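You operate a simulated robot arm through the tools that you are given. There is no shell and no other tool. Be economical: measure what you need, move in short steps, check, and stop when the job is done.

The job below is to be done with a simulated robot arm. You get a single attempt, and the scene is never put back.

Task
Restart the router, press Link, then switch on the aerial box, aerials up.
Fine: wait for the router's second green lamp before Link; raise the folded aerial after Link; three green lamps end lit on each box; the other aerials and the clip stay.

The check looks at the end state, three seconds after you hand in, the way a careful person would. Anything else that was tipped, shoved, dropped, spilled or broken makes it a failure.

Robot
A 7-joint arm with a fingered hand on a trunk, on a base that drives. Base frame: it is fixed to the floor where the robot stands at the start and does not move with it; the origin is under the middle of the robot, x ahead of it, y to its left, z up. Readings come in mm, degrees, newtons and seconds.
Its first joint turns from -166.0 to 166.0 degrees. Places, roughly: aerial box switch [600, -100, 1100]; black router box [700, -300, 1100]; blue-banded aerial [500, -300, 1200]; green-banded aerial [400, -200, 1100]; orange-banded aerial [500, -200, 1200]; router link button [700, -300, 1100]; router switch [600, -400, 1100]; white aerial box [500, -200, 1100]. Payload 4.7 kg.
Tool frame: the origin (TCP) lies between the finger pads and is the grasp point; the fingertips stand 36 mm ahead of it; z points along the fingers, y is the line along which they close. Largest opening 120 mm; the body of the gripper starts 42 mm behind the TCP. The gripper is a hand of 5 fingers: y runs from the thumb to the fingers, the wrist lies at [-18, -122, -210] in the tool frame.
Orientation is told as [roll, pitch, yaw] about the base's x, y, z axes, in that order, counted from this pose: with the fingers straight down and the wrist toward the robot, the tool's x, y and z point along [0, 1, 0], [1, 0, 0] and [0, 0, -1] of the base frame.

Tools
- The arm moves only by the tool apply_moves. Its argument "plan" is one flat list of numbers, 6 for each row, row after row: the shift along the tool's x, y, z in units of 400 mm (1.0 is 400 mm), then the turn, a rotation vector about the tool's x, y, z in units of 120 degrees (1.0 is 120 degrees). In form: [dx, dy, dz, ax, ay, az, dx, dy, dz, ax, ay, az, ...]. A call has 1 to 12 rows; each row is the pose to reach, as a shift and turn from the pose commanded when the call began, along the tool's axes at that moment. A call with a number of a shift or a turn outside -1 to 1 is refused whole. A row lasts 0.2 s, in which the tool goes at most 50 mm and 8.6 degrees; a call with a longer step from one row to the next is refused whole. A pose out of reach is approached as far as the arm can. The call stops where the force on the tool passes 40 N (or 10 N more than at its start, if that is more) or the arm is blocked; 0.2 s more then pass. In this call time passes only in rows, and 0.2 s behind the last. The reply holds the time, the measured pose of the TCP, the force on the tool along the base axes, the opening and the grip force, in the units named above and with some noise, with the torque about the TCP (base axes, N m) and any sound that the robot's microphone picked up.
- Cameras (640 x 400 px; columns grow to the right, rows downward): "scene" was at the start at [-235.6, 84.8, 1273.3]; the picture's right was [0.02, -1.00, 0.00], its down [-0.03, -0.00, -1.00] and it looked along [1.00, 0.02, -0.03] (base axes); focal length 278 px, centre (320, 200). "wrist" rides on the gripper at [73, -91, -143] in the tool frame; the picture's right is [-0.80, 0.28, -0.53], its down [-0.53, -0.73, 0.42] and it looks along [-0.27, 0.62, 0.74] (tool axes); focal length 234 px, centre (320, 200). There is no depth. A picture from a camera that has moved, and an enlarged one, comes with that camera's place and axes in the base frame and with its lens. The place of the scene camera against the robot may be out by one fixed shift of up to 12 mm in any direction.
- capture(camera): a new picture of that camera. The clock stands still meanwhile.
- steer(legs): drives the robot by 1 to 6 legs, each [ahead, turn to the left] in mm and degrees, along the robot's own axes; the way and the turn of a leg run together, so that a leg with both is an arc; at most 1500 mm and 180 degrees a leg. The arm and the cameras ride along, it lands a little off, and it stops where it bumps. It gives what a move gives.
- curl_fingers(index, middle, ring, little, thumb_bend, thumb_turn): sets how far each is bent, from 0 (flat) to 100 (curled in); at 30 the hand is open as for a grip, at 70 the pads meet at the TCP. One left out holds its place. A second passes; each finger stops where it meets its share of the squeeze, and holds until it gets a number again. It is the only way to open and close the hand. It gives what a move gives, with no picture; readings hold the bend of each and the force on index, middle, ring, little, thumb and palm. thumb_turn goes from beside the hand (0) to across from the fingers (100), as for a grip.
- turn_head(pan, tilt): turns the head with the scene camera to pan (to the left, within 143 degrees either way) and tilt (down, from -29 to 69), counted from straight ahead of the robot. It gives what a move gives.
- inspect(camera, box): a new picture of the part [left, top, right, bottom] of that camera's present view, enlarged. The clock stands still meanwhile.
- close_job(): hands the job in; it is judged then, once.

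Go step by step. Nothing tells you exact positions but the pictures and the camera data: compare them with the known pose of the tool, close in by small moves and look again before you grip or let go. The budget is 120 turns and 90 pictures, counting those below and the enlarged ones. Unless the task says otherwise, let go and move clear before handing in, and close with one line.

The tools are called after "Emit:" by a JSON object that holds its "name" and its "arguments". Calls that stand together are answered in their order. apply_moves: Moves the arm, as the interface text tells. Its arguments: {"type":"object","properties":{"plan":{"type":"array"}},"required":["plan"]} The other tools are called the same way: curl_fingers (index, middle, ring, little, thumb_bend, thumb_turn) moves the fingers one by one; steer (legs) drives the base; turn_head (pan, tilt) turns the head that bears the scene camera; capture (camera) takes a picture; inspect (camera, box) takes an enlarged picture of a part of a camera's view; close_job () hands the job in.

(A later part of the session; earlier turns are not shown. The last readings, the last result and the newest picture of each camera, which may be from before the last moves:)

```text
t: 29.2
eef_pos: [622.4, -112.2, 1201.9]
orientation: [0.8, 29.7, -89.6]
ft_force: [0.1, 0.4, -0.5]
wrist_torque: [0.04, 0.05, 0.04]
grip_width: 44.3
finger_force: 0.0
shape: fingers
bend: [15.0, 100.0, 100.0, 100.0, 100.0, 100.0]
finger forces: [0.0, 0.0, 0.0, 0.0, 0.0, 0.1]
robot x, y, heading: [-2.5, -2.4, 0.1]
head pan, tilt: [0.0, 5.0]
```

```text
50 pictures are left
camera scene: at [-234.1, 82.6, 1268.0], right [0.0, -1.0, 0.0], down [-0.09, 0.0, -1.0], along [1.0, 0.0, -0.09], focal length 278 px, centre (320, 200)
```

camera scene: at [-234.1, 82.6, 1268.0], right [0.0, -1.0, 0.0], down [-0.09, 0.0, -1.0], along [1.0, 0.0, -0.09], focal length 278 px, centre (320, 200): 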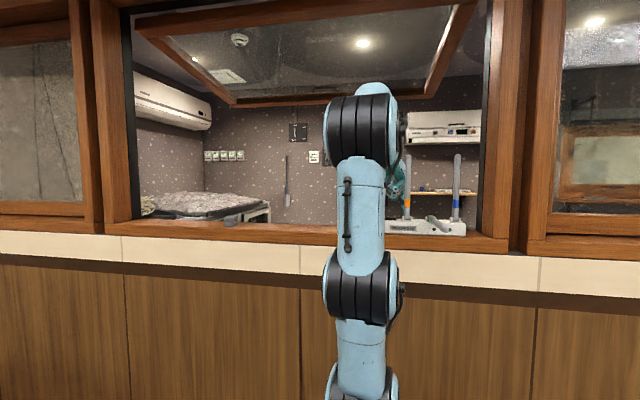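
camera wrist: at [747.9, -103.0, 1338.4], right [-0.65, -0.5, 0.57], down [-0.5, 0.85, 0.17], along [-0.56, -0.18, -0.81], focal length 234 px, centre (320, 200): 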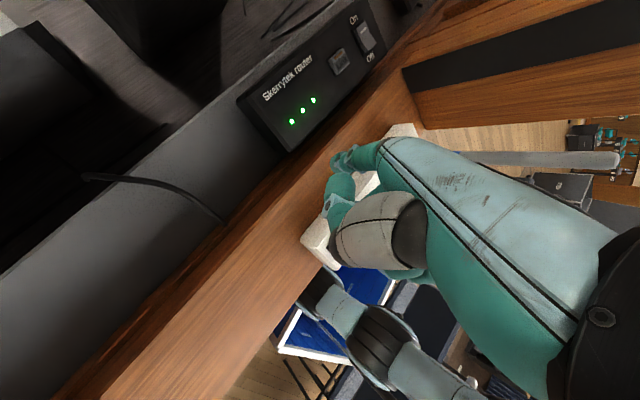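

Raising and moving left, clear of the aerials.

Emit:
{"name": "apply_moves", "arguments": {"plan": [0, -0.06, -0.06, 0, 0, 0, 0, -0.13, -0.1, 0, 0, 0, 0, -0.21, -0.135, 0, 0, 0, 0, -0.303, -0.165, 0, 0, 0]}}

Emit:
{"name": "capture", "arguments": {"camera": "scene"}}

Emit:
{"name": "capture", "arguments": {"camera": "wrist"}}

```text
t: 30.2
eef_pos: [621.8, -39.9, 1317.9]
orientation: [0.7, 29.6, -89.5]
ft_force: [-0.3, 0.0, -0.3]
wrist_torque: [0.02, 0.01, 0.0]
grip_width: 44.4
finger_force: 0.1
shape: fingers
bend: [15.0, 100.0, 100.0, 100.0, 100.0, 100.0]
finger forces: [0.0, 0.0, 0.0, 0.0, 0.0, 0.0]
robot x, y, heading: [-0.2, 0.1, 0.3]
head pan, tilt: [0.0, 5.0]
```

```text
49 pictures are left
camera scene: at [-234.4, 82.6, 1267.9], right [0.0, -1.0, 0.0], down [-0.09, 0.0, -1.0], along [1.0, 0.0, -0.09], focal length 278 px, centre (320, 200)
```

scene: 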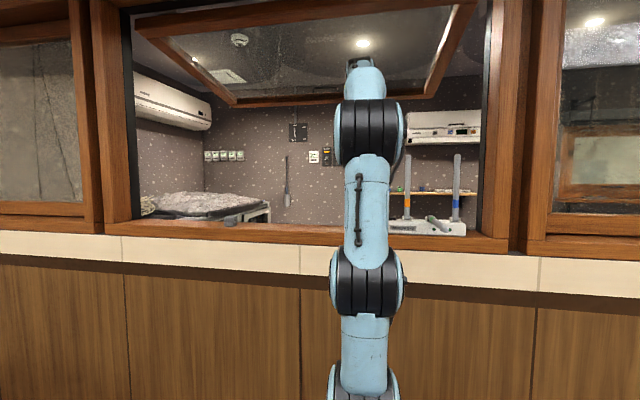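

```text
48 pictures are left
camera wrist: at [692.1, -31.4, 1488.6], right [-0.81, -0.5, 0.31], down [-0.53, 0.85, -0.01], along [-0.26, -0.18, -0.95], focal length 234 px, centre (320, 200)
```

wrist: 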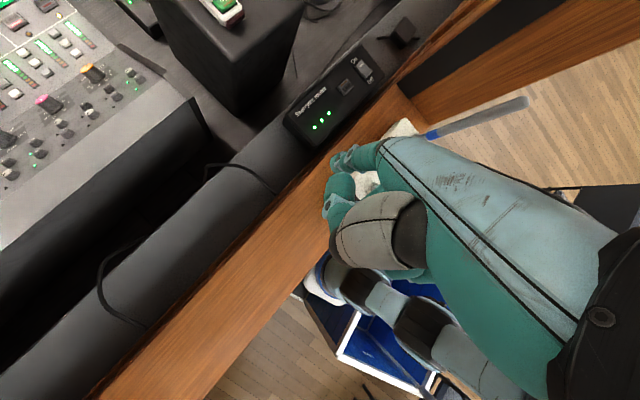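

Everything still upright. Pulling the hand out of the window (shifting left a little first).

Emit:
{"name": "apply_moves", "arguments": {"plan": [-0.03, -0.08, 0.043, 0, 0, 0, -0.15, -0.08, 0.043, 0, 0, 0, -0.27, -0.08, 0.043, 0, 0, 0, -0.39, -0.08, 0.043, 0, 0, 0, -0.51, -0.08, 0.043, 0, 0, 0, -0.6, -0.08, 0.043, 0, 0, 0]}}

Emit:
{"name": "steer", "arguments": {"legs": [[-110, 0]]}}

Emit:
{"name": "capture", "arguments": {"camera": "scene"}}

```text
t: 31.6
eef_pos: [431.6, -8.4, 1267.6]
orientation: [0.7, 29.7, -89.6]
ft_force: [-0.4, -0.1, -1.4]
wrist_torque: [0.06, 0.04, 0.04]
grip_width: 44.3
finger_force: 0.1
shape: fingers
bend: [15.0, 100.0, 100.0, 100.0, 100.0, 100.0]
finger forces: [0.0, 0.0, 0.0, 0.0, 0.0, 0.0]
out of reach, approached as far as the arm can: row 1, 2, 3, 4, 5, 6
robot x, y, heading: [1.6, -3.9, -0.0]
head pan, tilt: [0.0, 5.0]
```

```text
t: 32.8
eef_pos: [320.9, -10.2, 1268.4]
orientation: [0.7, 29.7, -89.5]
ft_force: [0.5, 0.9, -0.2]
wrist_torque: [-0.01, 0.02, 0.01]
grip_width: 44.4
finger_force: 0.1
shape: fingers
bend: [15.0, 100.0, 100.0, 100.0, 100.0, 100.0]
finger forces: [0.0, 0.0, 0.0, 0.1, 0.0, 0.0]
robot x, y, heading: [-109.7, 0.7, 0.1]
head pan, tilt: [0.0, 5.0]
```

```text
47 pictures are left
camera scene: at [-344.1, 82.5, 1267.9], right [0.0, -1.0, 0.0], down [-0.09, 0.0, -1.0], along [1.0, 0.0, -0.09], focal length 278 px, centre (320, 200)
```

scene: 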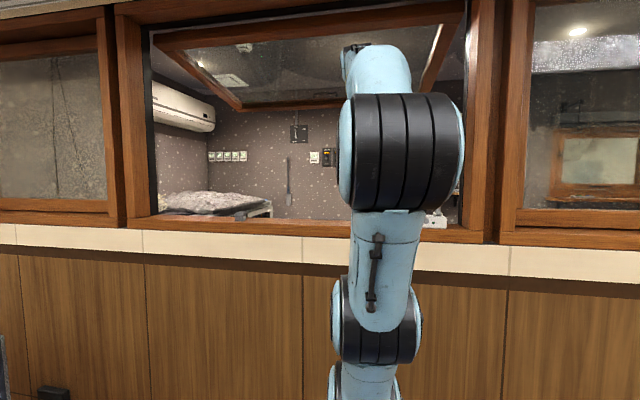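

Now I re-orient the hand (in stages) to point forward-right and level, with index straight.

Emit:
{"name": "apply_moves", "arguments": {"plan": [0, 0, 0, -0.0625, 0, 0, 0, 0, 0, -0.125, 0, 0, 0, 0, 0, -0.1875, 0, 0, 0, 0, 0, -0.25, 0, 0]}}

Emit:
{"name": "apply_moves", "arguments": {"plan": [0, 0, 0, 0, 0, -0.0625, 0, 0, 0, 0, 0, -0.125, 0, 0, 0, 0, 0, -0.1875, 0, 0, 0, 0, 0, -0.25, 0, 0, 0, 0, 0, -0.3125, 0, 0, 0, 0, 0, -0.375]}}

Emit:
{"name": "apply_moves", "arguments": {"plan": [0, 0, 0, -0.065, 0, 0, 0, 0, 0, -0.13, 0, 0, 0, 0, 0, -0.195, 0, 0, 0, 0, 0, -0.26, 0, 0, 0, 0, 0, -0.325, 0, 0]}}

Emit:
{"name": "curl_fingers", "arguments": {"index": 0}}

Emit:
{"name": "capture", "arguments": {"camera": "scene"}}

Emit:
{"name": "capture", "arguments": {"camera": "wrist"}}

```text
t: 33.8
eef_pos: [299.1, -49.5, 1169.9]
orientation: [0.6, -0.6, -89.9]
ft_force: [3.9, 1.6, -3.3]
wrist_torque: [-0.2, 0.34, -0.1]
grip_width: 44.6
finger_force: 0.1
shape: fingers
bend: [15.0, 100.0, 100.0, 100.0, 100.0, 100.0]
finger forces: [0.0, 0.1, 0.0, 0.0, 0.1, 0.0]
out of reach, approached as far as the arm can: row 1, 2, 3, 4
robot x, y, heading: [-108.4, -1.1, 0.1]
head pan, tilt: [0.0, 5.0]
```

```text
t: 35.2
eef_pos: [298.0, -52.5, 1172.0]
orientation: [0.1, -0.9, -44.7]
ft_force: [0.1, 0.1, -0.6]
wrist_torque: [-0.01, 0.01, 0.0]
grip_width: 44.6
finger_force: 0.1
shape: fingers
bend: [15.0, 100.0, 100.0, 100.0, 100.0, 100.0]
finger forces: [0.0, 0.1, 0.0, 0.0, 0.1, 0.0]
robot x, y, heading: [-107.8, 0.3, 0.1]
head pan, tilt: [0.0, 5.0]
```

```text
t: 36.4
eef_pos: [342.2, -69.6, 1168.7]
orientation: [0.3, -39.9, -45.0]
ft_force: [-0.5, -0.2, 0.2]
wrist_torque: [0.01, -0.02, 0.02]
grip_width: 44.4
finger_force: 0.0
shape: fingers
bend: [15.0, 100.0, 100.0, 100.0, 100.0, 100.0]
finger forces: [0.0, 0.0, 0.0, 0.0, 0.0, 0.1]
out of reach, approached as far as the arm can: row 2, 3, 4, 5
robot x, y, heading: [-108.0, -0.5, -0.0]
head pan, tilt: [0.0, 5.0]
```

```text
t: 37.4
eef_pos: [341.3, -68.9, 1170.3]
orientation: [0.3, -39.7, -44.9]
ft_force: [-0.1, -0.3, -0.4]
wrist_torque: [0.05, -0.01, -0.01]
grip_width: 57.2
finger_force: 0.0
shape: fingers
bend: [0.0, 100.0, 100.0, 100.0, 100.0, 100.0]
finger forces: [0.0, 0.0, 0.0, 0.1, 0.0, 0.0]
robot x, y, heading: [-109.9, -2.9, -0.1]
head pan, tilt: [0.0, 5.0]
```

```text
46 pictures are left
camera scene: at [-344.0, 82.4, 1267.9], right [0.0, -1.0, 0.0], down [-0.09, 0.0, -1.0], along [1.0, 0.0, -0.09], focal length 278 px, centre (320, 200)
```

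scene: 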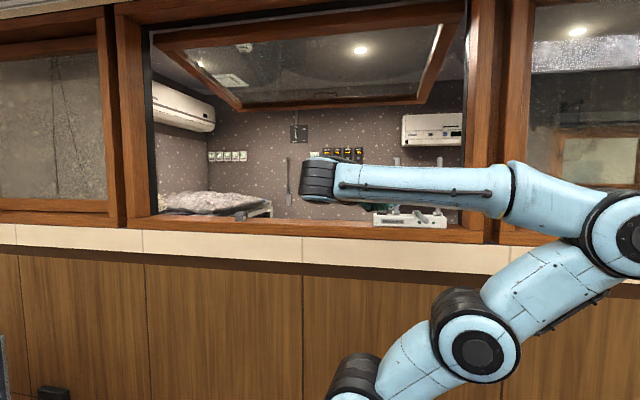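

```text
45 pictures are left
camera wrist: at [280.0, 95.9, 1220.5], right [-0.65, -0.49, 0.58], down [-0.58, -0.17, -0.8], along [0.49, -0.86, -0.17], focal length 234 px, centre (320, 200)
```

wrist: 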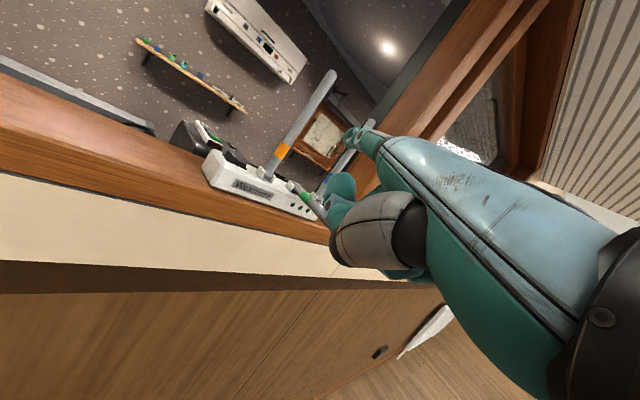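

The hand now points forward-right in front of the window. Zooming on the aerial box from here.

Emit:
{"name": "inspect", "arguments": {"camera": "wrist", "box": [180, 90, 400, 260]}}

Emit:
{"name": "inspect", "arguments": {"camera": "scene", "box": [350, 140, 470, 240]}}

```text
2.35 times, centred on (290, 175) of wrist
camera zoom: at [280.0, 95.9, 1220.5], right [-0.65, -0.49, 0.58], down [-0.58, -0.17, -0.8], along [0.49, -0.86, -0.17], focal length 551 px, centre (391, 259)
```

zoom: 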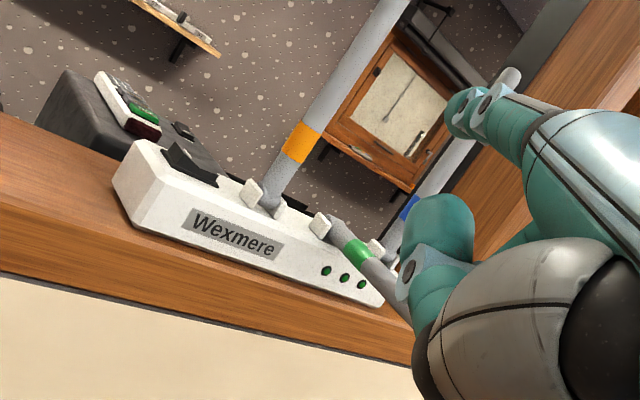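

```text
4.00 times, centred on (410, 190) of scene
camera zoom: at [-344.0, 82.4, 1267.9], right [0.0, -1.0, 0.0], down [-0.09, 0.0, -1.0], along [1.0, 0.0, -0.09], focal length 1113 px, centre (-40, 240)
```

zoom: 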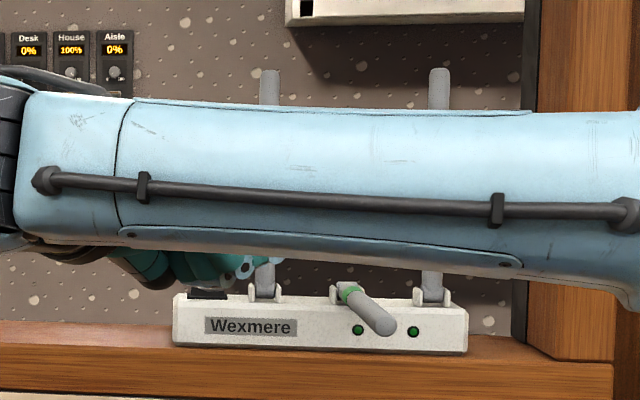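

The green aerial lies level from hinge ~[522,-217,1150] toward me. I lower the index tip to below its height, just left of it.

Emit:
{"name": "apply_moves", "arguments": {"plan": [-0.0112, -0.078, 0.076, 0, 0, 0, -0.0224, -0.156, 0.152, 0, 0, 0, -0.0335, -0.234, 0.228, 0, 0, 0, -0.086, -0.194, 0.262, 0, 0, 0, -0.138, -0.154, 0.295, 0, 0, 0]}}

Emit:
{"name": "capture", "arguments": {"camera": "scene"}}

Emit:
{"name": "capture", "arguments": {"camera": "wrist"}}

```text
t: 38.6
eef_pos: [323.8, -126.4, 1039.9]
orientation: [0.1, -39.8, -44.9]
ft_force: [0.2, -0.2, -0.6]
wrist_torque: [0.0, 0.02, -0.01]
grip_width: 57.2
finger_force: 0.1
shape: fingers
bend: [0.0, 100.0, 100.0, 100.0, 100.0, 100.0]
finger forces: [0.0, 0.1, 0.1, 0.0, 0.0, 0.1]
out of reach, approached as far as the arm can: row 1, 2, 3, 4
robot x, y, heading: [-110.4, 0.2, 0.1]
head pan, tilt: [0.0, 5.0]
```

```text
42 pictures are left
camera scene: at [-343.9, 82.4, 1267.9], right [0.0, -1.0, 0.0], down [-0.09, 0.0, -1.0], along [1.0, 0.0, -0.09], focal length 278 px, centre (320, 200)
```

scene: 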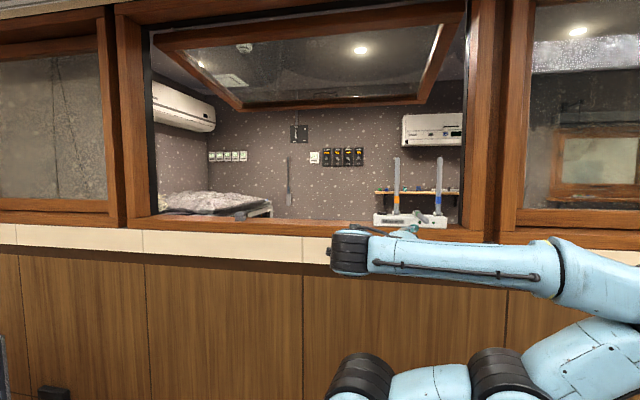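

```text
41 pictures are left
camera wrist: at [260.4, 39.3, 1091.7], right [-0.65, -0.49, 0.58], down [-0.58, -0.17, -0.8], along [0.49, -0.86, -0.17], focal length 234 px, centre (320, 200)
```

wrist: 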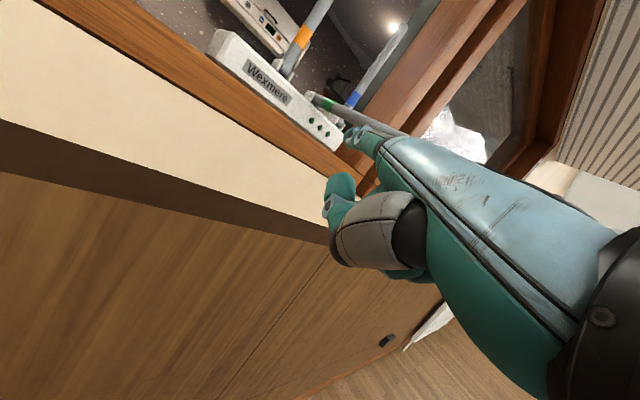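

Emit:
{"name": "inspect", "arguments": {"camera": "wrist", "box": [280, 60, 420, 190]}}

Emit:
{"name": "inspect", "arguments": {"camera": "scene", "box": [360, 190, 460, 260]}}

```text
3.08 times, centred on (350, 125) of wrist
camera zoom: at [260.4, 39.3, 1091.7], right [-0.65, -0.49, 0.58], down [-0.58, -0.17, -0.8], along [0.49, -0.86, -0.17], focal length 720 px, centre (228, 431)
```

zoom: 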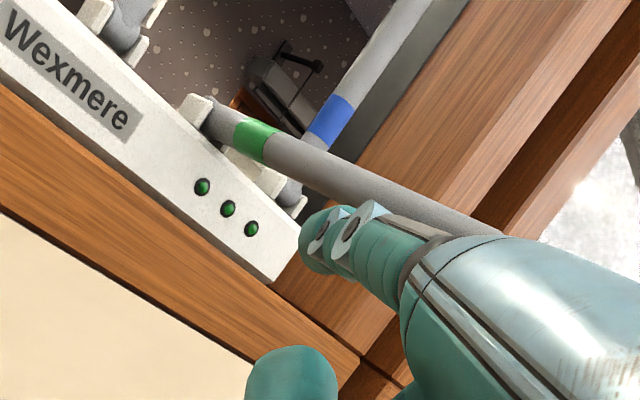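

```text
5.71 times, centred on (410, 225) of scene
camera zoom: at [-343.9, 82.4, 1267.9], right [0.0, -1.0, 0.0], down [-0.09, 0.0, -1.0], along [1.0, 0.0, -0.09], focal length 1590 px, centre (-194, 57)
```

zoom: 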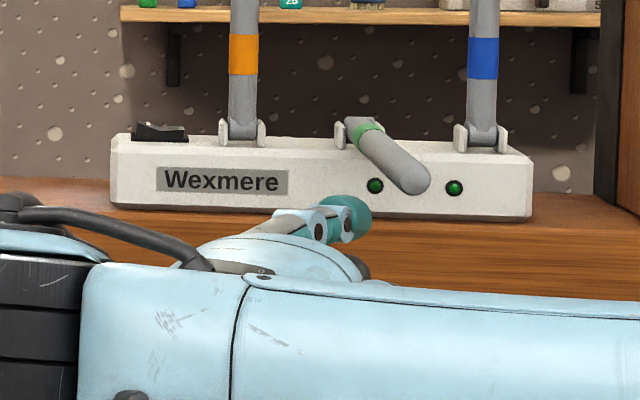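

Clear view: tip at ~[387,-167,1123], slightly below and left of the rod. Sliding it under the rod.

Emit:
{"name": "apply_moves", "arguments": {"plan": [-0.015, 0.056, 0.047, 0, 0, 0, -0.03, 0.113, 0.094, 0, 0, 0]}}

Emit:
{"name": "inspect", "arguments": {"camera": "wrist", "box": [280, 60, 420, 190]}}

Emit:
{"name": "inspect", "arguments": {"camera": "scene", "box": [360, 190, 460, 260]}}

```text
t: 39.2
eef_pos: [335.5, -123.7, 1025.9]
orientation: [-0.9, -36.3, -41.4]
ft_force: [-0.2, -6.7, 1.5]
wrist_torque: [0.41, -0.04, 0.3]
grip_width: 57.2
finger_force: 0.0
shape: fingers
bend: [0.0, 100.0, 100.0, 100.0, 100.0, 100.0]
finger forces: [0.0, 0.0, 0.0, 0.0, 0.0, 0.0]
out of reach, approached as far as the arm can: row 1, 2
robot x, y, heading: [-110.0, -1.5, 0.1]
head pan, tilt: [0.0, 5.0]
```

```text
3.08 times, centred on (350, 125) of wrist
camera zoom: at [268.3, 34.6, 1087.0], right [-0.59, -0.54, 0.6], down [-0.61, -0.18, -0.77], along [0.52, -0.83, -0.23], focal length 720 px, centre (228, 431)
```

zoom: 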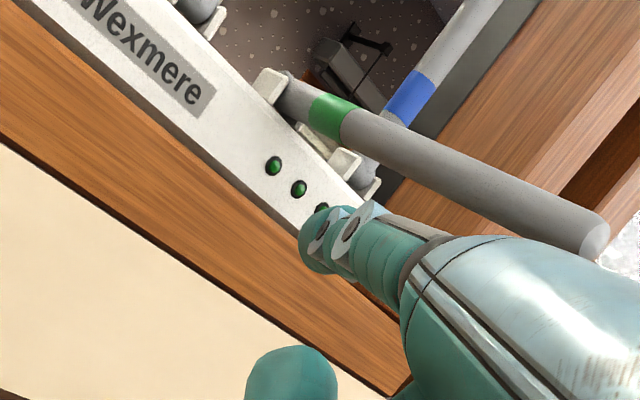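

```text
5.71 times, centred on (410, 225) of scene
camera zoom: at [-344.2, 82.4, 1267.9], right [0.0, -1.0, 0.0], down [-0.09, 0.0, -1.0], along [1.0, 0.0, -0.09], focal length 1590 px, centre (-194, 57)
```

zoom: 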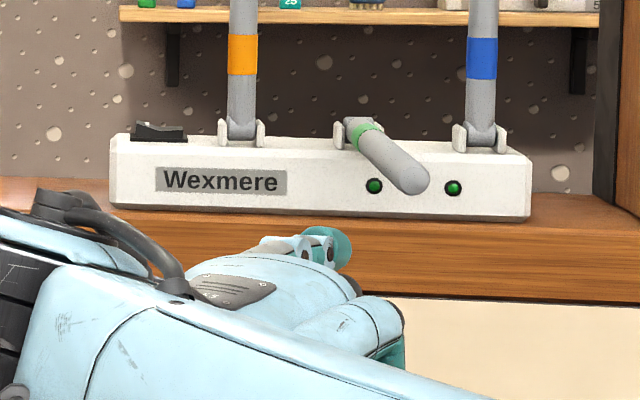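

The arm ran into its limits with this diagonal pointing. I'll turn the hand to point more straight ahead, which suits this elbow posture.

Emit:
{"name": "apply_moves", "arguments": {"plan": [0, 0, 0, 0, 0.037, -0.045, 0, 0, 0, 0, 0.075, -0.09, 0, 0, 0, 0, 0.112, -0.134, 0, 0, 0, 0, 0.15, -0.179, 0, 0, 0, 0, 0.187, -0.224]}}

Emit:
{"name": "capture", "arguments": {"camera": "wrist"}}

Emit:
{"name": "capture", "arguments": {"camera": "scene"}}

```text
t: 40.4
eef_pos: [336.9, -114.1, 1067.8]
orientation: [1.8, -36.4, -10.7]
ft_force: [-1.5, 1.4, 0.6]
wrist_torque: [-0.03, -0.02, -0.06]
grip_width: 57.0
finger_force: 0.1
shape: fingers
bend: [0.0, 100.0, 100.0, 100.0, 100.0, 100.0]
finger forces: [0.0, 0.0, 0.0, 0.1, 0.0, 0.0]
out of reach, approached as far as the arm can: row 1, 3, 4, 5
robot x, y, heading: [-109.8, -0.4, 0.2]
head pan, tilt: [0.0, 5.0]
```

```text
36 pictures are left
camera wrist: at [193.1, -17.4, 1131.2], right [-0.22, -0.79, 0.57], down [-0.42, -0.45, -0.79], along [0.88, -0.41, -0.23], focal length 234 px, centre (320, 200)
```

wrist: 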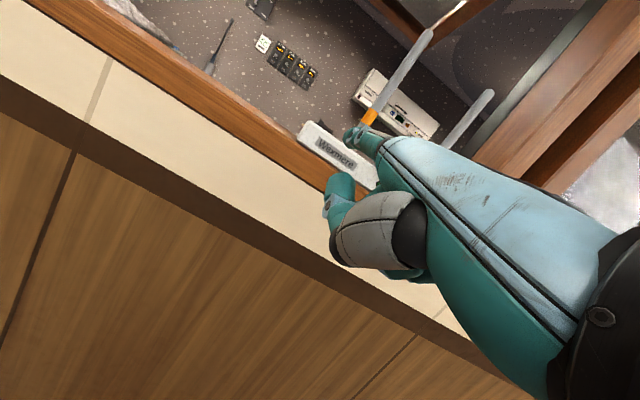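

```text
35 pictures are left
camera scene: at [-344.6, 82.6, 1267.8], right [0.0, -1.0, 0.0], down [-0.09, 0.0, -1.0], along [1.0, 0.0, -0.09], focal length 278 px, centre (320, 200)
```

scene: 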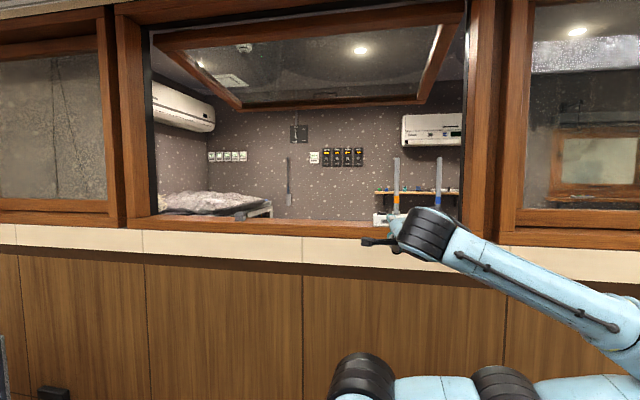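

Hand now points ahead; tip ≈[413,-110,1142]. Lowering below rod height and shifting right under the rod.

Emit:
{"name": "apply_moves", "arguments": {"plan": [0, -0.0415, 0.056, 0, 0, 0, -0.077, -0.024, 0.069, 0, 0, 0, -0.154, -0.007, 0.081, 0, 0, 0]}}

Emit:
{"name": "inspect", "arguments": {"camera": "scene", "box": [360, 180, 470, 270]}}

Emit:
{"name": "inspect", "arguments": {"camera": "wrist", "box": [280, 60, 440, 190]}}

```text
t: 41.2
eef_pos: [343.5, -164.3, 1086.8]
orientation: [1.8, -36.2, -10.7]
ft_force: [-0.5, 2.7, -0.2]
wrist_torque: [-0.14, -0.11, 0.02]
grip_width: 57.3
finger_force: 1.5
shape: fingers
bend: [0.0, 100.0, 100.0, 100.0, 100.0, 100.0]
finger forces: [0.1, 3.2, 0.0, 0.0, 0.0, 0.0]
out of reach, approached as far as the arm can: row 1, 2, 3
robot x, y, heading: [-107.4, -4.1, 0.4]
head pan, tilt: [0.0, 5.0]
```

```text
4.44 times, centred on (415, 225) of scene
camera zoom: at [-344.1, 82.4, 1267.9], right [0.0, -1.0, 0.0], down [-0.09, 0.0, -1.0], along [1.0, 0.0, -0.09], focal length 1237 px, centre (-102, 89)
```

zoom: 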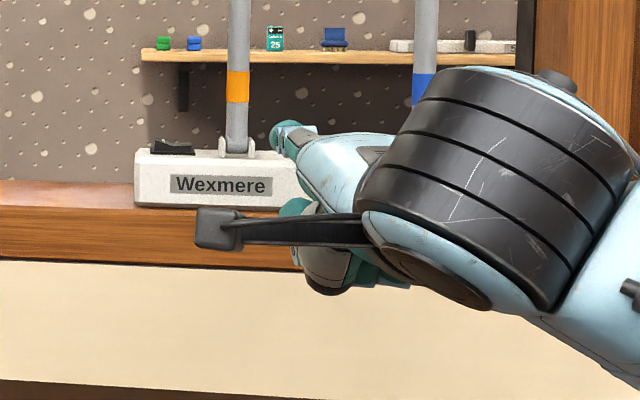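

```text
3.08 times, centred on (360, 125) of wrist
camera zoom: at [200.6, -67.5, 1149.3], right [-0.22, -0.79, 0.57], down [-0.42, -0.45, -0.79], along [0.88, -0.41, -0.23], focal length 720 px, centre (197, 431)
```

zoom: 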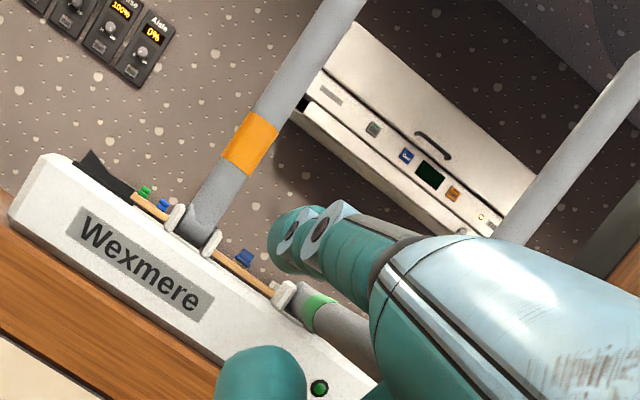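

The arm can't get low enough this close to the body, and the middle finger touched the rod's side; I back off left. Then I'll relocate the robot to the left so the arm reaches in line toward the aerial.

Emit:
{"name": "apply_moves", "arguments": {"plan": [0.07, -0.012, -0.01, 0, 0, 0, 0.12, -0.04, -0.06, 0, 0, 0, 0.12, -0.082, -0.185, 0, 0, 0]}}

Emit:
{"name": "turn_head", "arguments": {"pan": 60, "tilt": 35}}

Emit:
{"name": "capture", "arguments": {"camera": "scene"}}

```text
refused: row 3 steps farther than a row can; nothing moved
```

```text
t: 42.5
eef_pos: [344.7, -163.2, 1085.7]
orientation: [1.9, -36.1, -10.8]
ft_force: [-0.9, 1.4, 0.4]
wrist_torque: [-0.03, -0.07, 0.0]
grip_width: 57.0
finger_force: 0.3
shape: fingers
bend: [0.0, 100.0, 100.0, 100.0, 100.0, 100.0]
finger forces: [0.1, 0.7, 0.0, 0.0, 0.1, 0.0]
robot x, y, heading: [-108.3, 2.0, -0.0]
head pan, tilt: [60.0, 35.0]
```

```text
32 pictures are left
camera scene: at [-391.9, 158.6, 1219.7], right [0.87, -0.5, 0.0], down [-0.29, -0.5, -0.82], along [0.41, 0.71, -0.57], focal length 278 px, centre (320, 200)
```

scene: 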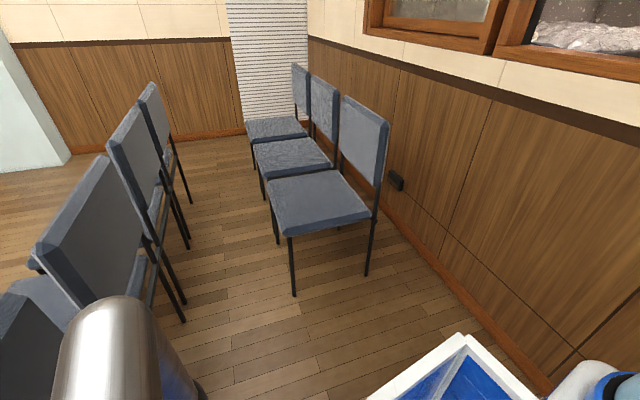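

Chairs hem in the robot, so relocating is risky. Instead I'll use the earlier fingers-down posture (yaw about -97°) and pinch the rod near its end between thumb and fingers, swinging it up in an arc. First back off left and up.

Emit:
{"name": "apply_moves", "arguments": {"plan": [0.075, -0.011, -0.009, 0, 0, 0, 0.15, -0.011, -0.05, 0, 0, 0, 0.17, -0.0, -0.1, 0, 0, 0]}}

Emit:
{"name": "apply_moves", "arguments": {"plan": [0, 0, 0, 0.06, 0, 0, 0, 0, 0, 0.12, 0, 0, 0, 0, 0, 0.18, 0, 0, 0, 0, 0, 0.24, 0, 0, 0, 0, 0, 0.3, 0, 0]}}

Emit:
{"name": "turn_head", "arguments": {"pan": -15, "tilt": 10}}

Emit:
{"name": "capture", "arguments": {"camera": "scene"}}

```text
t: 43.3
eef_pos: [335.6, -93.1, 1119.2]
orientation: [1.9, -36.4, -10.7]
ft_force: [-0.4, -0.1, -0.4]
wrist_torque: [-0.02, 0.0, 0.0]
grip_width: 57.4
finger_force: 0.0
shape: fingers
bend: [0.0, 100.0, 100.0, 100.0, 100.0, 100.0]
finger forces: [0.0, 0.0, 0.0, 0.0, 0.0, 0.0]
robot x, y, heading: [-112.1, 3.9, -0.0]
head pan, tilt: [60.0, 35.0]
```

```text
t: 44.5
eef_pos: [270.4, -71.7, 1109.8]
orientation: [1.6, -2.2, -9.8]
ft_force: [-0.1, 0.5, 0.5]
wrist_torque: [-0.01, -0.02, 0.01]
grip_width: 57.4
finger_force: 0.0
shape: fingers
bend: [0.0, 100.0, 100.0, 100.0, 100.0, 100.0]
finger forces: [0.0, 0.0, 0.0, 0.0, 0.1, 0.0]
out of reach, approached as far as the arm can: row 3, 4, 5
robot x, y, heading: [-109.3, 1.1, 0.2]
head pan, tilt: [60.0, 35.0]
```

```text
t: 46.0
eef_pos: [271.3, -71.8, 1110.7]
orientation: [1.5, -2.4, -9.6]
ft_force: [-0.1, -0.2, 0.7]
wrist_torque: [0.0, 0.02, -0.02]
grip_width: 57.4
finger_force: 0.0
shape: fingers
bend: [0.0, 100.0, 100.0, 100.0, 100.0, 100.0]
finger forces: [0.1, 0.0, 0.0, 0.0, 0.1, 0.0]
robot x, y, heading: [-109.5, 0.7, -0.1]
head pan, tilt: [-15.0, 10.0]
```

```text
31 pictures are left
camera scene: at [-346.0, 58.4, 1259.8], right [-0.26, -0.97, 0.0], down [-0.17, 0.04, -0.98], along [0.95, -0.25, -0.17], focal length 278 px, centre (320, 200)
```

scene: 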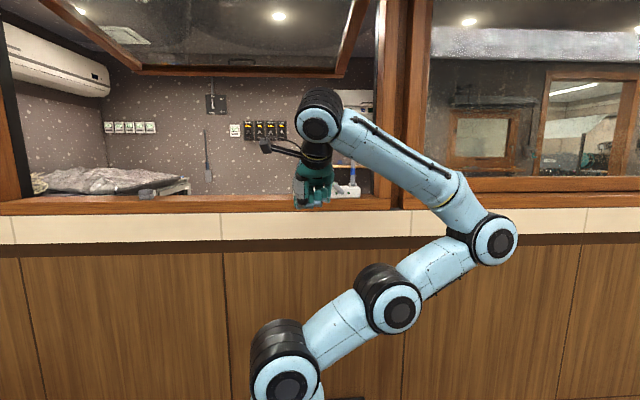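

Fingers point down again. Now yaw the hand to about -97°.

Emit:
{"name": "apply_moves", "arguments": {"plan": [0, 0, 0, 0, 0, 0.066, 0, 0, -0.02, 0, 0, 0.132, 0, 0, -0.04, 0, 0, 0.198, 0, 0, -0.06, 0, 0, 0.264, 0, 0, -0.08, 0, 0, 0.33, 0, 0, -0.1, 0, 0, 0.396, 0, 0, -0.12, 0, 0, 0.462, 0, 0, -0.12, 0, 0, 0.528, 0, 0, -0.12, 0, 0, 0.594, 0, 0, -0.12, 0, 0, 0.66, 0, 0, -0.12, 0, 0, 0.726]}}

Emit:
{"name": "curl_fingers", "arguments": {"index": 30, "middle": 30, "ring": 30, "little": 30, "thumb_bend": 30, "thumb_turn": 98}}

Emit:
{"name": "capture", "arguments": {"camera": "scene"}}

Emit:
{"name": "capture", "arguments": {"camera": "wrist"}}

```text
t: 48.4
eef_pos: [269.9, -73.3, 1155.9]
orientation: [0.4, 1.5, -96.8]
ft_force: [0.0, -0.6, 0.4]
wrist_torque: [-0.01, -0.02, -0.01]
grip_width: 57.2
finger_force: 0.1
shape: fingers
bend: [0.0, 100.0, 100.0, 100.0, 100.0, 100.0]
finger forces: [0.1, 0.1, 0.0, 0.1, 0.1, 0.0]
out of reach, approached as far as the arm can: row 1, 2, 3, 4, 5
robot x, y, heading: [-112.1, 0.8, -0.2]
head pan, tilt: [-15.0, 10.0]
```

```text
t: 49.4
eef_pos: [269.9, -73.1, 1157.4]
orientation: [0.5, 1.5, -96.6]
ft_force: [-0.4, -0.5, 0.5]
wrist_torque: [0.0, -0.01, 0.0]
grip_width: 122.8
finger_force: 0.1
shape: fingers
bend: [30.0, 30.0, 30.0, 30.0, 30.0, 96.0]
finger forces: [0.1, 0.0, 0.0, 0.0, 0.0, 0.0]
robot x, y, heading: [-107.2, -5.4, -0.1]
head pan, tilt: [-15.0, 10.0]
```

```text
30 pictures are left
camera scene: at [-346.1, 58.4, 1259.8], right [-0.26, -0.97, 0.0], down [-0.17, 0.04, -0.98], along [0.95, -0.25, -0.17], focal length 278 px, centre (320, 200)
```

scene: 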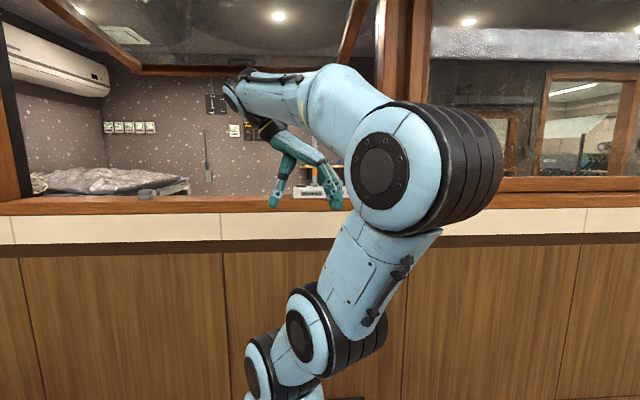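

```text
29 pictures are left
camera wrist: at [351.1, 5.2, 1303.4], right [-0.84, -0.2, 0.51], down [-0.44, 0.8, -0.41], along [-0.33, -0.57, -0.76], focal length 234 px, centre (320, 200)
```

wrist: 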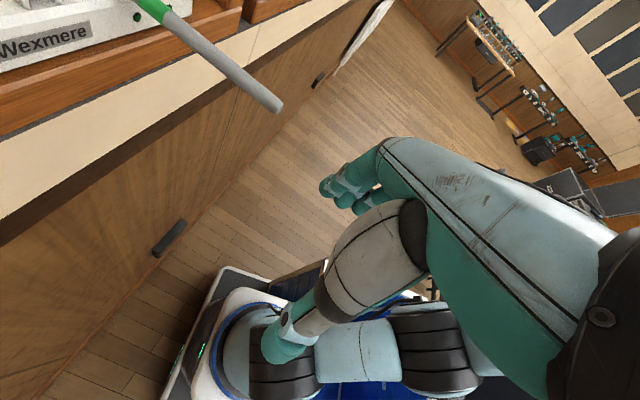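

The wrist view shows the rod clearly: tip ≈[353,-182,1152], direction ~12° off the x axis, hinge ≈[522,-219]. I'll raise and move over a point 140 mm from the hinge, yawing 5° more to square the pinch.

Emit:
{"name": "apply_moves", "arguments": {"plan": [0, 0, -0.1, 0, 0, 0.02, 0, 0, -0.2, 0, 0, 0.042, 0.08, 0.064, -0.2, 0, 0, 0.042, 0.16, 0.128, -0.2, 0, 0, 0.042, 0.24, 0.192, -0.2, 0, 0, 0.042, 0.321, 0.255, -0.2, 0, 0, 0.042]}}

Emit:
{"name": "capture", "arguments": {"camera": "wrist"}}

Emit:
{"name": "capture", "arguments": {"camera": "scene"}}

```text
t: 50.8
eef_pos: [383.6, -192.3, 1236.7]
orientation: [0.5, 1.5, -101.8]
ft_force: [0.0, -0.2, 0.7]
wrist_torque: [-0.01, -0.1, 0.01]
grip_width: 122.7
finger_force: 0.2
shape: fingers
bend: [30.0, 30.0, 30.0, 30.0, 30.0, 96.0]
finger forces: [0.0, 0.0, 0.1, 0.0, 0.0, 0.1]
out of reach, approached as far as the arm can: row 1, 2
robot x, y, heading: [-108.5, 1.5, 0.1]
head pan, tilt: [-15.0, 10.0]
```

```text
28 pictures are left
camera wrist: at [470.8, -120.2, 1383.2], right [-0.85, -0.12, 0.51], down [-0.37, 0.84, -0.41], along [-0.38, -0.54, -0.76], focal length 234 px, centre (320, 200)
```

wrist: 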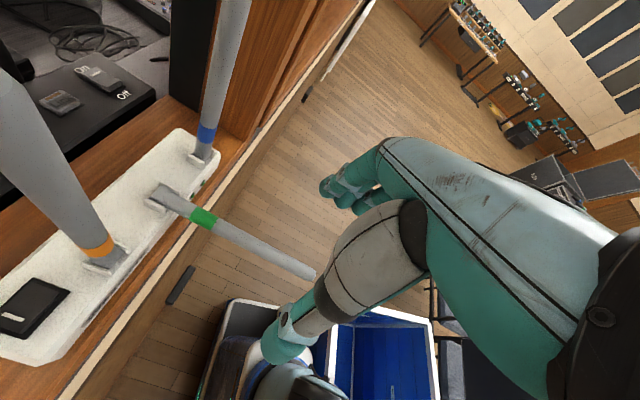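

```text
27 pictures are left
camera scene: at [-346.4, 58.5, 1259.8], right [-0.26, -0.97, 0.0], down [-0.17, 0.04, -0.98], along [0.95, -0.25, -0.17], focal length 278 px, centre (320, 200)
```

scene: 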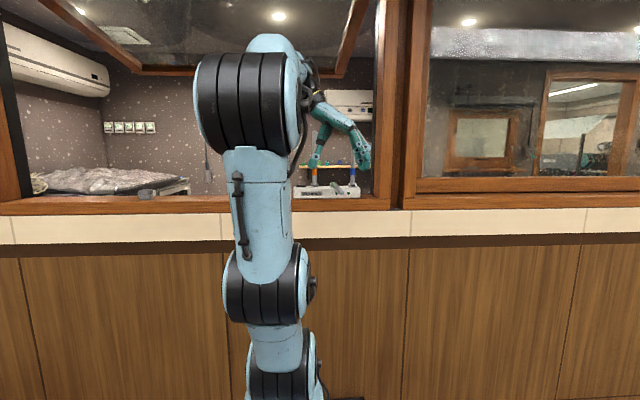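

The rod lies right between thumb and fingers at TCP. Descending straight down around it.

Emit:
{"name": "apply_moves", "arguments": {"plan": [0, 0, 0.07, 0, 0, 0, 0, 0, 0.14, 0, 0, 0, 0, 0, 0.205, 0, 0, 0]}}

Emit:
{"name": "capture", "arguments": {"camera": "wrist"}}

Emit:
{"name": "inspect", "arguments": {"camera": "scene", "box": [280, 120, 400, 240]}}

```text
t: 51.6
eef_pos: [385.8, -188.0, 1155.3]
orientation: [0.4, 1.5, -101.8]
ft_force: [-0.2, -0.6, -0.1]
wrist_torque: [-0.01, 0.0, -0.02]
grip_width: 122.7
finger_force: 0.0
shape: fingers
bend: [30.0, 30.0, 30.0, 30.0, 30.0, 96.0]
finger forces: [0.1, 0.1, 0.0, 0.0, 0.1, 0.1]
robot x, y, heading: [-109.5, -0.6, -0.1]
head pan, tilt: [-15.0, 10.0]
```

```text
26 pictures are left
camera wrist: at [473.5, -117.9, 1300.9], right [-0.85, -0.12, 0.51], down [-0.37, 0.84, -0.41], along [-0.38, -0.53, -0.76], focal length 234 px, centre (320, 200)
```

wrist: 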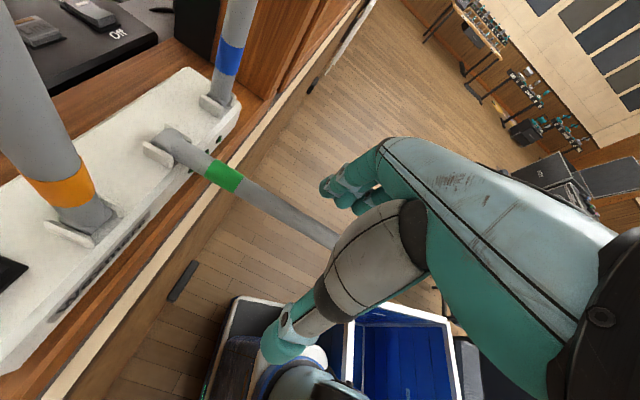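

```text
3.33 times, centred on (340, 180) of scene
camera zoom: at [-346.0, 58.5, 1259.8], right [-0.26, -0.97, 0.0], down [-0.17, 0.04, -0.98], along [0.95, -0.25, -0.17], focal length 928 px, centre (253, 267)
```

zoom: 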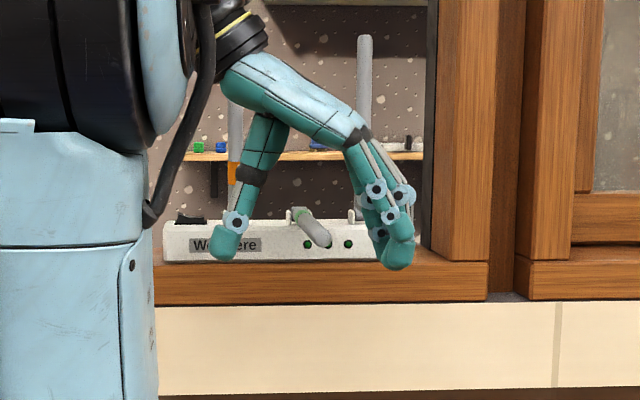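

The hand straddles the rod nicely. Closing index, middle and thumb lightly on it.

Emit:
{"name": "curl_fingers", "arguments": {"index": 68, "middle": 68, "ring": 52, "little": 52, "thumb_bend": 68}}

Emit:
{"name": "inspect", "arguments": {"camera": "scene", "box": [280, 120, 400, 240]}}

```text
t: 52.6
eef_pos: [385.6, -188.8, 1154.4]
orientation: [0.3, 1.5, -101.7]
ft_force: [-0.2, -1.2, -0.1]
wrist_torque: [-0.05, 0.01, -0.03]
grip_width: 12.0
finger_force: 0.8
shape: fingers
bend: [67.0, 68.0, 52.0, 52.0, 68.0, 100.0]
finger forces: [1.5, 0.0, 0.0, 0.1, 0.1, 0.1]
robot x, y, heading: [-108.2, -0.3, 0.2]
head pan, tilt: [-15.0, 10.0]
```

```text
3.33 times, centred on (340, 180) of scene
camera zoom: at [-346.1, 58.4, 1259.8], right [-0.26, -0.97, 0.0], down [-0.17, 0.04, -0.98], along [0.95, -0.25, -0.17], focal length 928 px, centre (253, 267)
```

zoom: 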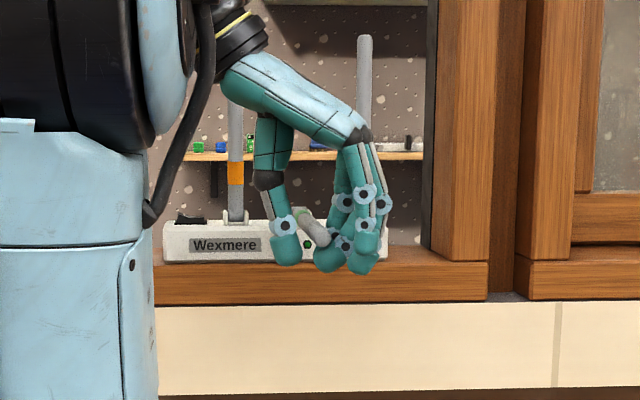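

The rod is caged with fingertips under it. Swinging up along the arc, first to about 45°.

Emit:
{"name": "apply_moves", "arguments": {"plan": [0.003, 0, -0.044, 0, 0, 0, 0.0115, 0, -0.087, 0, 0, 0, 0.026, 0, -0.128, 0, 0, 0, 0.045, 0, -0.1675, 0, 0, 0, 0.069, 0, -0.204, 0, 0, 0, 0.098, 0, -0.237, 0, 0, 0]}}

Emit:
{"name": "inspect", "arguments": {"camera": "scene", "box": [280, 100, 400, 220]}}

Emit:
{"name": "capture", "arguments": {"camera": "wrist"}}

```text
t: 54.0
eef_pos: [420.6, -200.9, 1248.9]
orientation: [0.5, 1.4, -101.7]
ft_force: [0.1, 1.0, -1.2]
wrist_torque: [-0.02, 0.0, -0.02]
grip_width: 10.3
finger_force: 0.6
shape: fingers
bend: [68.0, 68.0, 52.0, 52.0, 68.0, 100.0]
finger forces: [0.4, 0.0, 0.0, 0.0, 0.0, 0.1]
robot x, y, heading: [-113.5, -2.3, 0.2]
head pan, tilt: [-15.0, 10.0]
```

```text
3.33 times, centred on (340, 160) of scene
camera zoom: at [-346.1, 58.4, 1259.8], right [-0.26, -0.97, 0.0], down [-0.17, 0.04, -0.98], along [0.95, -0.25, -0.17], focal length 928 px, centre (253, 333)
```

zoom: 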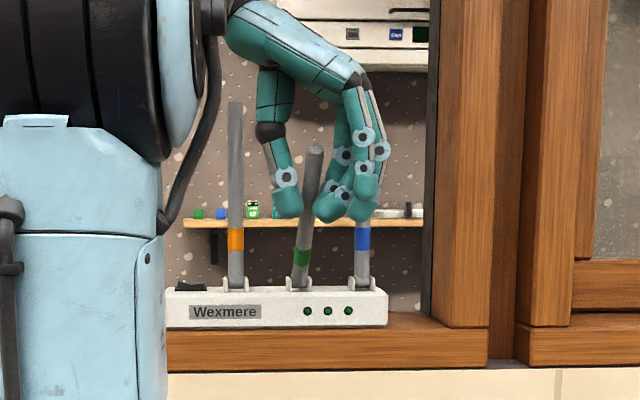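

```text
22 pictures are left
camera wrist: at [510.1, -129.6, 1394.9], right [-0.85, -0.12, 0.51], down [-0.37, 0.84, -0.41], along [-0.38, -0.53, -0.76], focal length 234 px, centre (320, 200)
```

wrist: 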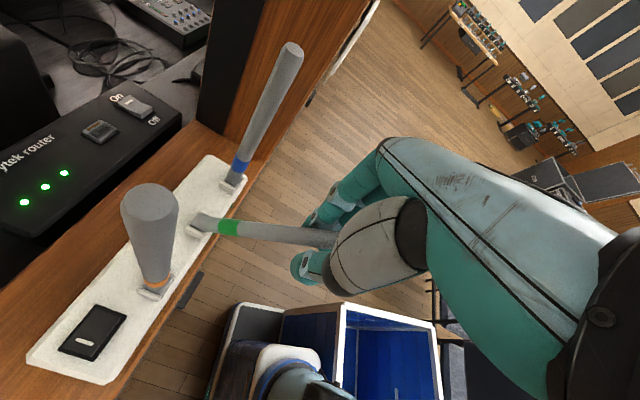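

Working well: the rod is about half up. Continuing the arc to about 75°.

Emit:
{"name": "apply_moves", "arguments": {"plan": [0.033, 0, -0.029, 0, 0, 0, 0.069, 0, -0.053, 0, 0, 0, 0.1085, 0, -0.073, 0, 0, 0, 0.15, 0, -0.087, 0, 0, 0]}}

Emit:
{"name": "inspect", "arguments": {"camera": "scene", "box": [280, 100, 400, 220]}}

Emit:
{"name": "capture", "arguments": {"camera": "wrist"}}

```text
t: 55.0
eef_pos: [480.2, -212.8, 1284.5]
orientation: [0.4, 1.4, -101.7]
ft_force: [-0.5, 0.0, -0.1]
wrist_torque: [0.02, -0.02, -0.04]
grip_width: 9.9
finger_force: 0.1
shape: fingers
bend: [68.0, 68.0, 52.0, 52.0, 68.0, 100.0]
finger forces: [0.0, 0.0, 0.0, 0.0, 0.0, 0.1]
robot x, y, heading: [-107.5, -1.5, 0.0]
head pan, tilt: [-15.0, 10.0]
```

```text
3.33 times, centred on (340, 160) of scene
camera zoom: at [-346.2, 58.4, 1259.8], right [-0.26, -0.97, 0.0], down [-0.17, 0.04, -0.98], along [0.95, -0.25, -0.17], focal length 928 px, centre (253, 333)
```

zoom: 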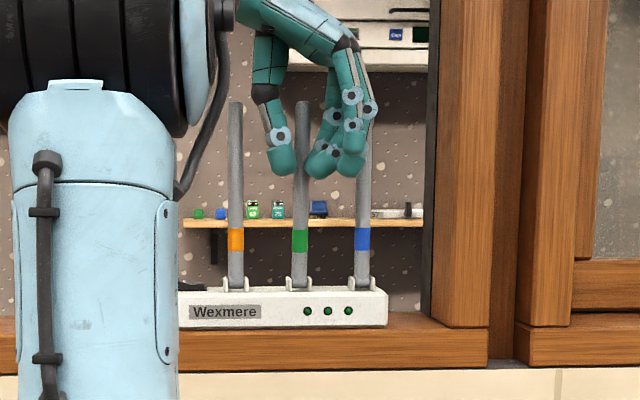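

```text
20 pictures are left
camera wrist: at [568.4, -141.6, 1431.3], right [-0.85, -0.12, 0.51], down [-0.37, 0.84, -0.41], along [-0.38, -0.54, -0.76], focal length 234 px, centre (320, 200)
```

wrist: 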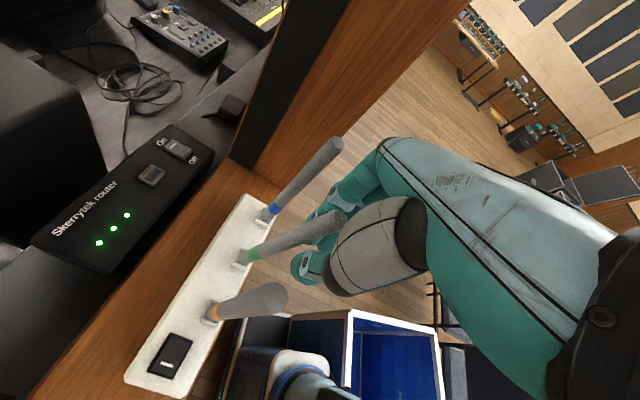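

Nearly up: still leaning about 5–6° toward me compared with the others. Pushing ~12 mm further in.

Emit:
{"name": "apply_moves", "arguments": {"plan": [0.015, 0, -0.005, 0, 0, 0, 0.03, 0, -0.006, 0, 0, 0]}}

Emit:
{"name": "inspect", "arguments": {"camera": "wrist", "box": [150, 120, 370, 350]}}

```text
t: 55.6
eef_pos: [493.1, -214.5, 1287.2]
orientation: [0.4, 1.5, -101.8]
ft_force: [-0.7, -0.1, 0.7]
wrist_torque: [-0.02, 0.0, 0.01]
grip_width: 10.1
finger_force: 0.0
shape: fingers
bend: [68.0, 68.0, 52.0, 52.0, 68.0, 100.0]
finger forces: [0.1, 0.0, 0.1, 0.0, 0.0, 0.0]
robot x, y, heading: [-109.5, 2.6, 0.1]
head pan, tilt: [-15.0, 10.0]
```

```text
1.74 times, centred on (260, 235) of wrist
camera zoom: at [580.7, -143.9, 1433.3], right [-0.85, -0.12, 0.51], down [-0.37, 0.84, -0.41], along [-0.38, -0.53, -0.76], focal length 407 px, centre (424, 139)
```

zoom: 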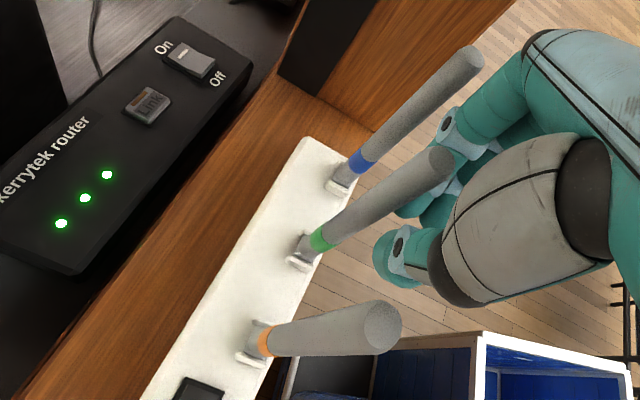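

Almost parallel with the others now; ~4 mm more.

Emit:
{"name": "apply_moves", "arguments": {"plan": [0.005, 0, 0, 0, 0, 0, 0.0095, 0, 0, 0, 0, 0]}}

Emit:
{"name": "inspect", "arguments": {"camera": "wrist", "box": [150, 120, 370, 350]}}

```text
t: 56.2
eef_pos: [496.6, -216.2, 1285.3]
orientation: [0.5, 1.5, -101.7]
ft_force: [-0.8, 0.1, -0.1]
wrist_torque: [0.0, 0.03, -0.05]
grip_width: 10.2
finger_force: 0.9
shape: fingers
bend: [68.0, 68.0, 52.0, 52.0, 68.0, 100.0]
finger forces: [1.3, 0.1, 0.0, 0.0, 0.1, 0.0]
robot x, y, heading: [-106.5, 5.0, 0.2]
head pan, tilt: [-15.0, 10.0]
```

```text
1.74 times, centred on (260, 235) of wrist
camera zoom: at [584.4, -144.9, 1432.7], right [-0.85, -0.12, 0.51], down [-0.37, 0.84, -0.41], along [-0.38, -0.53, -0.76], focal length 407 px, centre (424, 139)
```

zoom: 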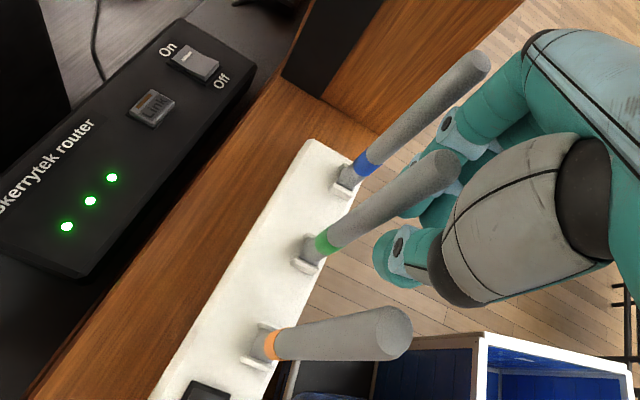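

Green aerial is upright and parallel. Backing the hand straight off toward me.

Emit:
{"name": "apply_moves", "arguments": {"plan": [-0.03, 0, 0, 0, 0, 0, -0.1, 0, 0, 0, 0, 0, -0.2, 0, 0, 0, 0, 0]}}

Emit:
{"name": "capture", "arguments": {"camera": "wrist"}}

Emit:
{"name": "inspect", "arguments": {"camera": "scene", "box": [280, 100, 400, 220]}}

```text
t: 57.0
eef_pos: [417.1, -198.0, 1285.0]
orientation: [0.3, 1.5, -101.8]
ft_force: [1.1, 0.1, -0.5]
wrist_torque: [0.03, 0.04, 0.0]
grip_width: 9.9
finger_force: 0.0
shape: fingers
bend: [68.0, 68.0, 52.0, 52.0, 68.0, 100.0]
finger forces: [0.0, 0.1, 0.0, 0.0, 0.0, 0.1]
robot x, y, heading: [-108.8, 0.7, 0.3]
head pan, tilt: [-15.0, 10.0]
```

```text
17 pictures are left
camera wrist: at [507.3, -128.6, 1430.6], right [-0.85, -0.12, 0.51], down [-0.37, 0.84, -0.41], along [-0.38, -0.53, -0.76], focal length 234 px, centre (320, 200)
```

wrist: 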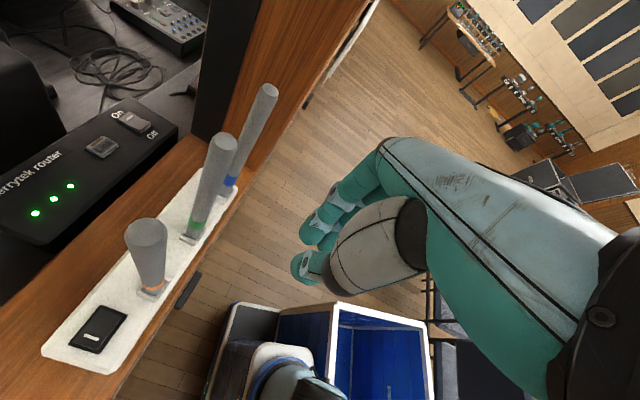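

```text
3.33 times, centred on (340, 160) of scene
camera zoom: at [-345.5, 58.3, 1259.9], right [-0.26, -0.97, 0.0], down [-0.17, 0.04, -0.98], along [0.95, -0.25, -0.17], focal length 928 px, centre (253, 333)
```

zoom: 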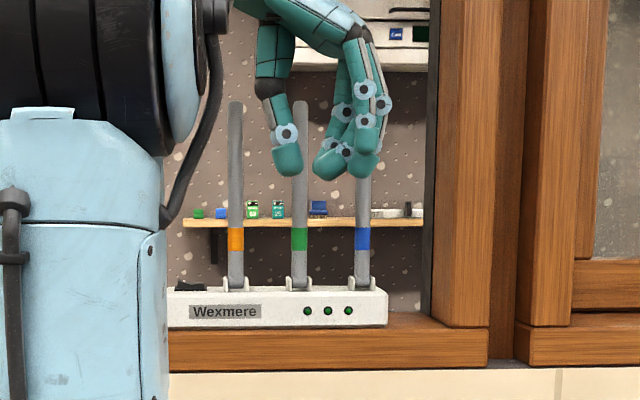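

The aerial stays up. Now the aerial box switch; zooming on it.

Emit:
{"name": "inspect", "arguments": {"camera": "wrist", "box": [40, 280, 180, 380]}}

```text
4.00 times, centred on (110, 330) of wrist
camera zoom: at [507.3, -128.6, 1430.6], right [-0.85, -0.12, 0.51], down [-0.37, 0.84, -0.41], along [-0.38, -0.53, -0.76], focal length 937 px, centre (1160, -320)
```

zoom: 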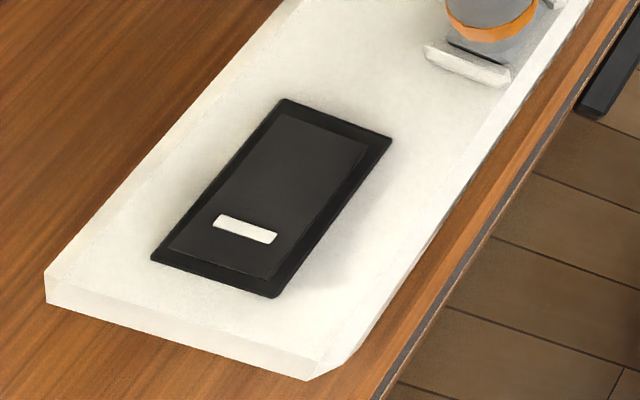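

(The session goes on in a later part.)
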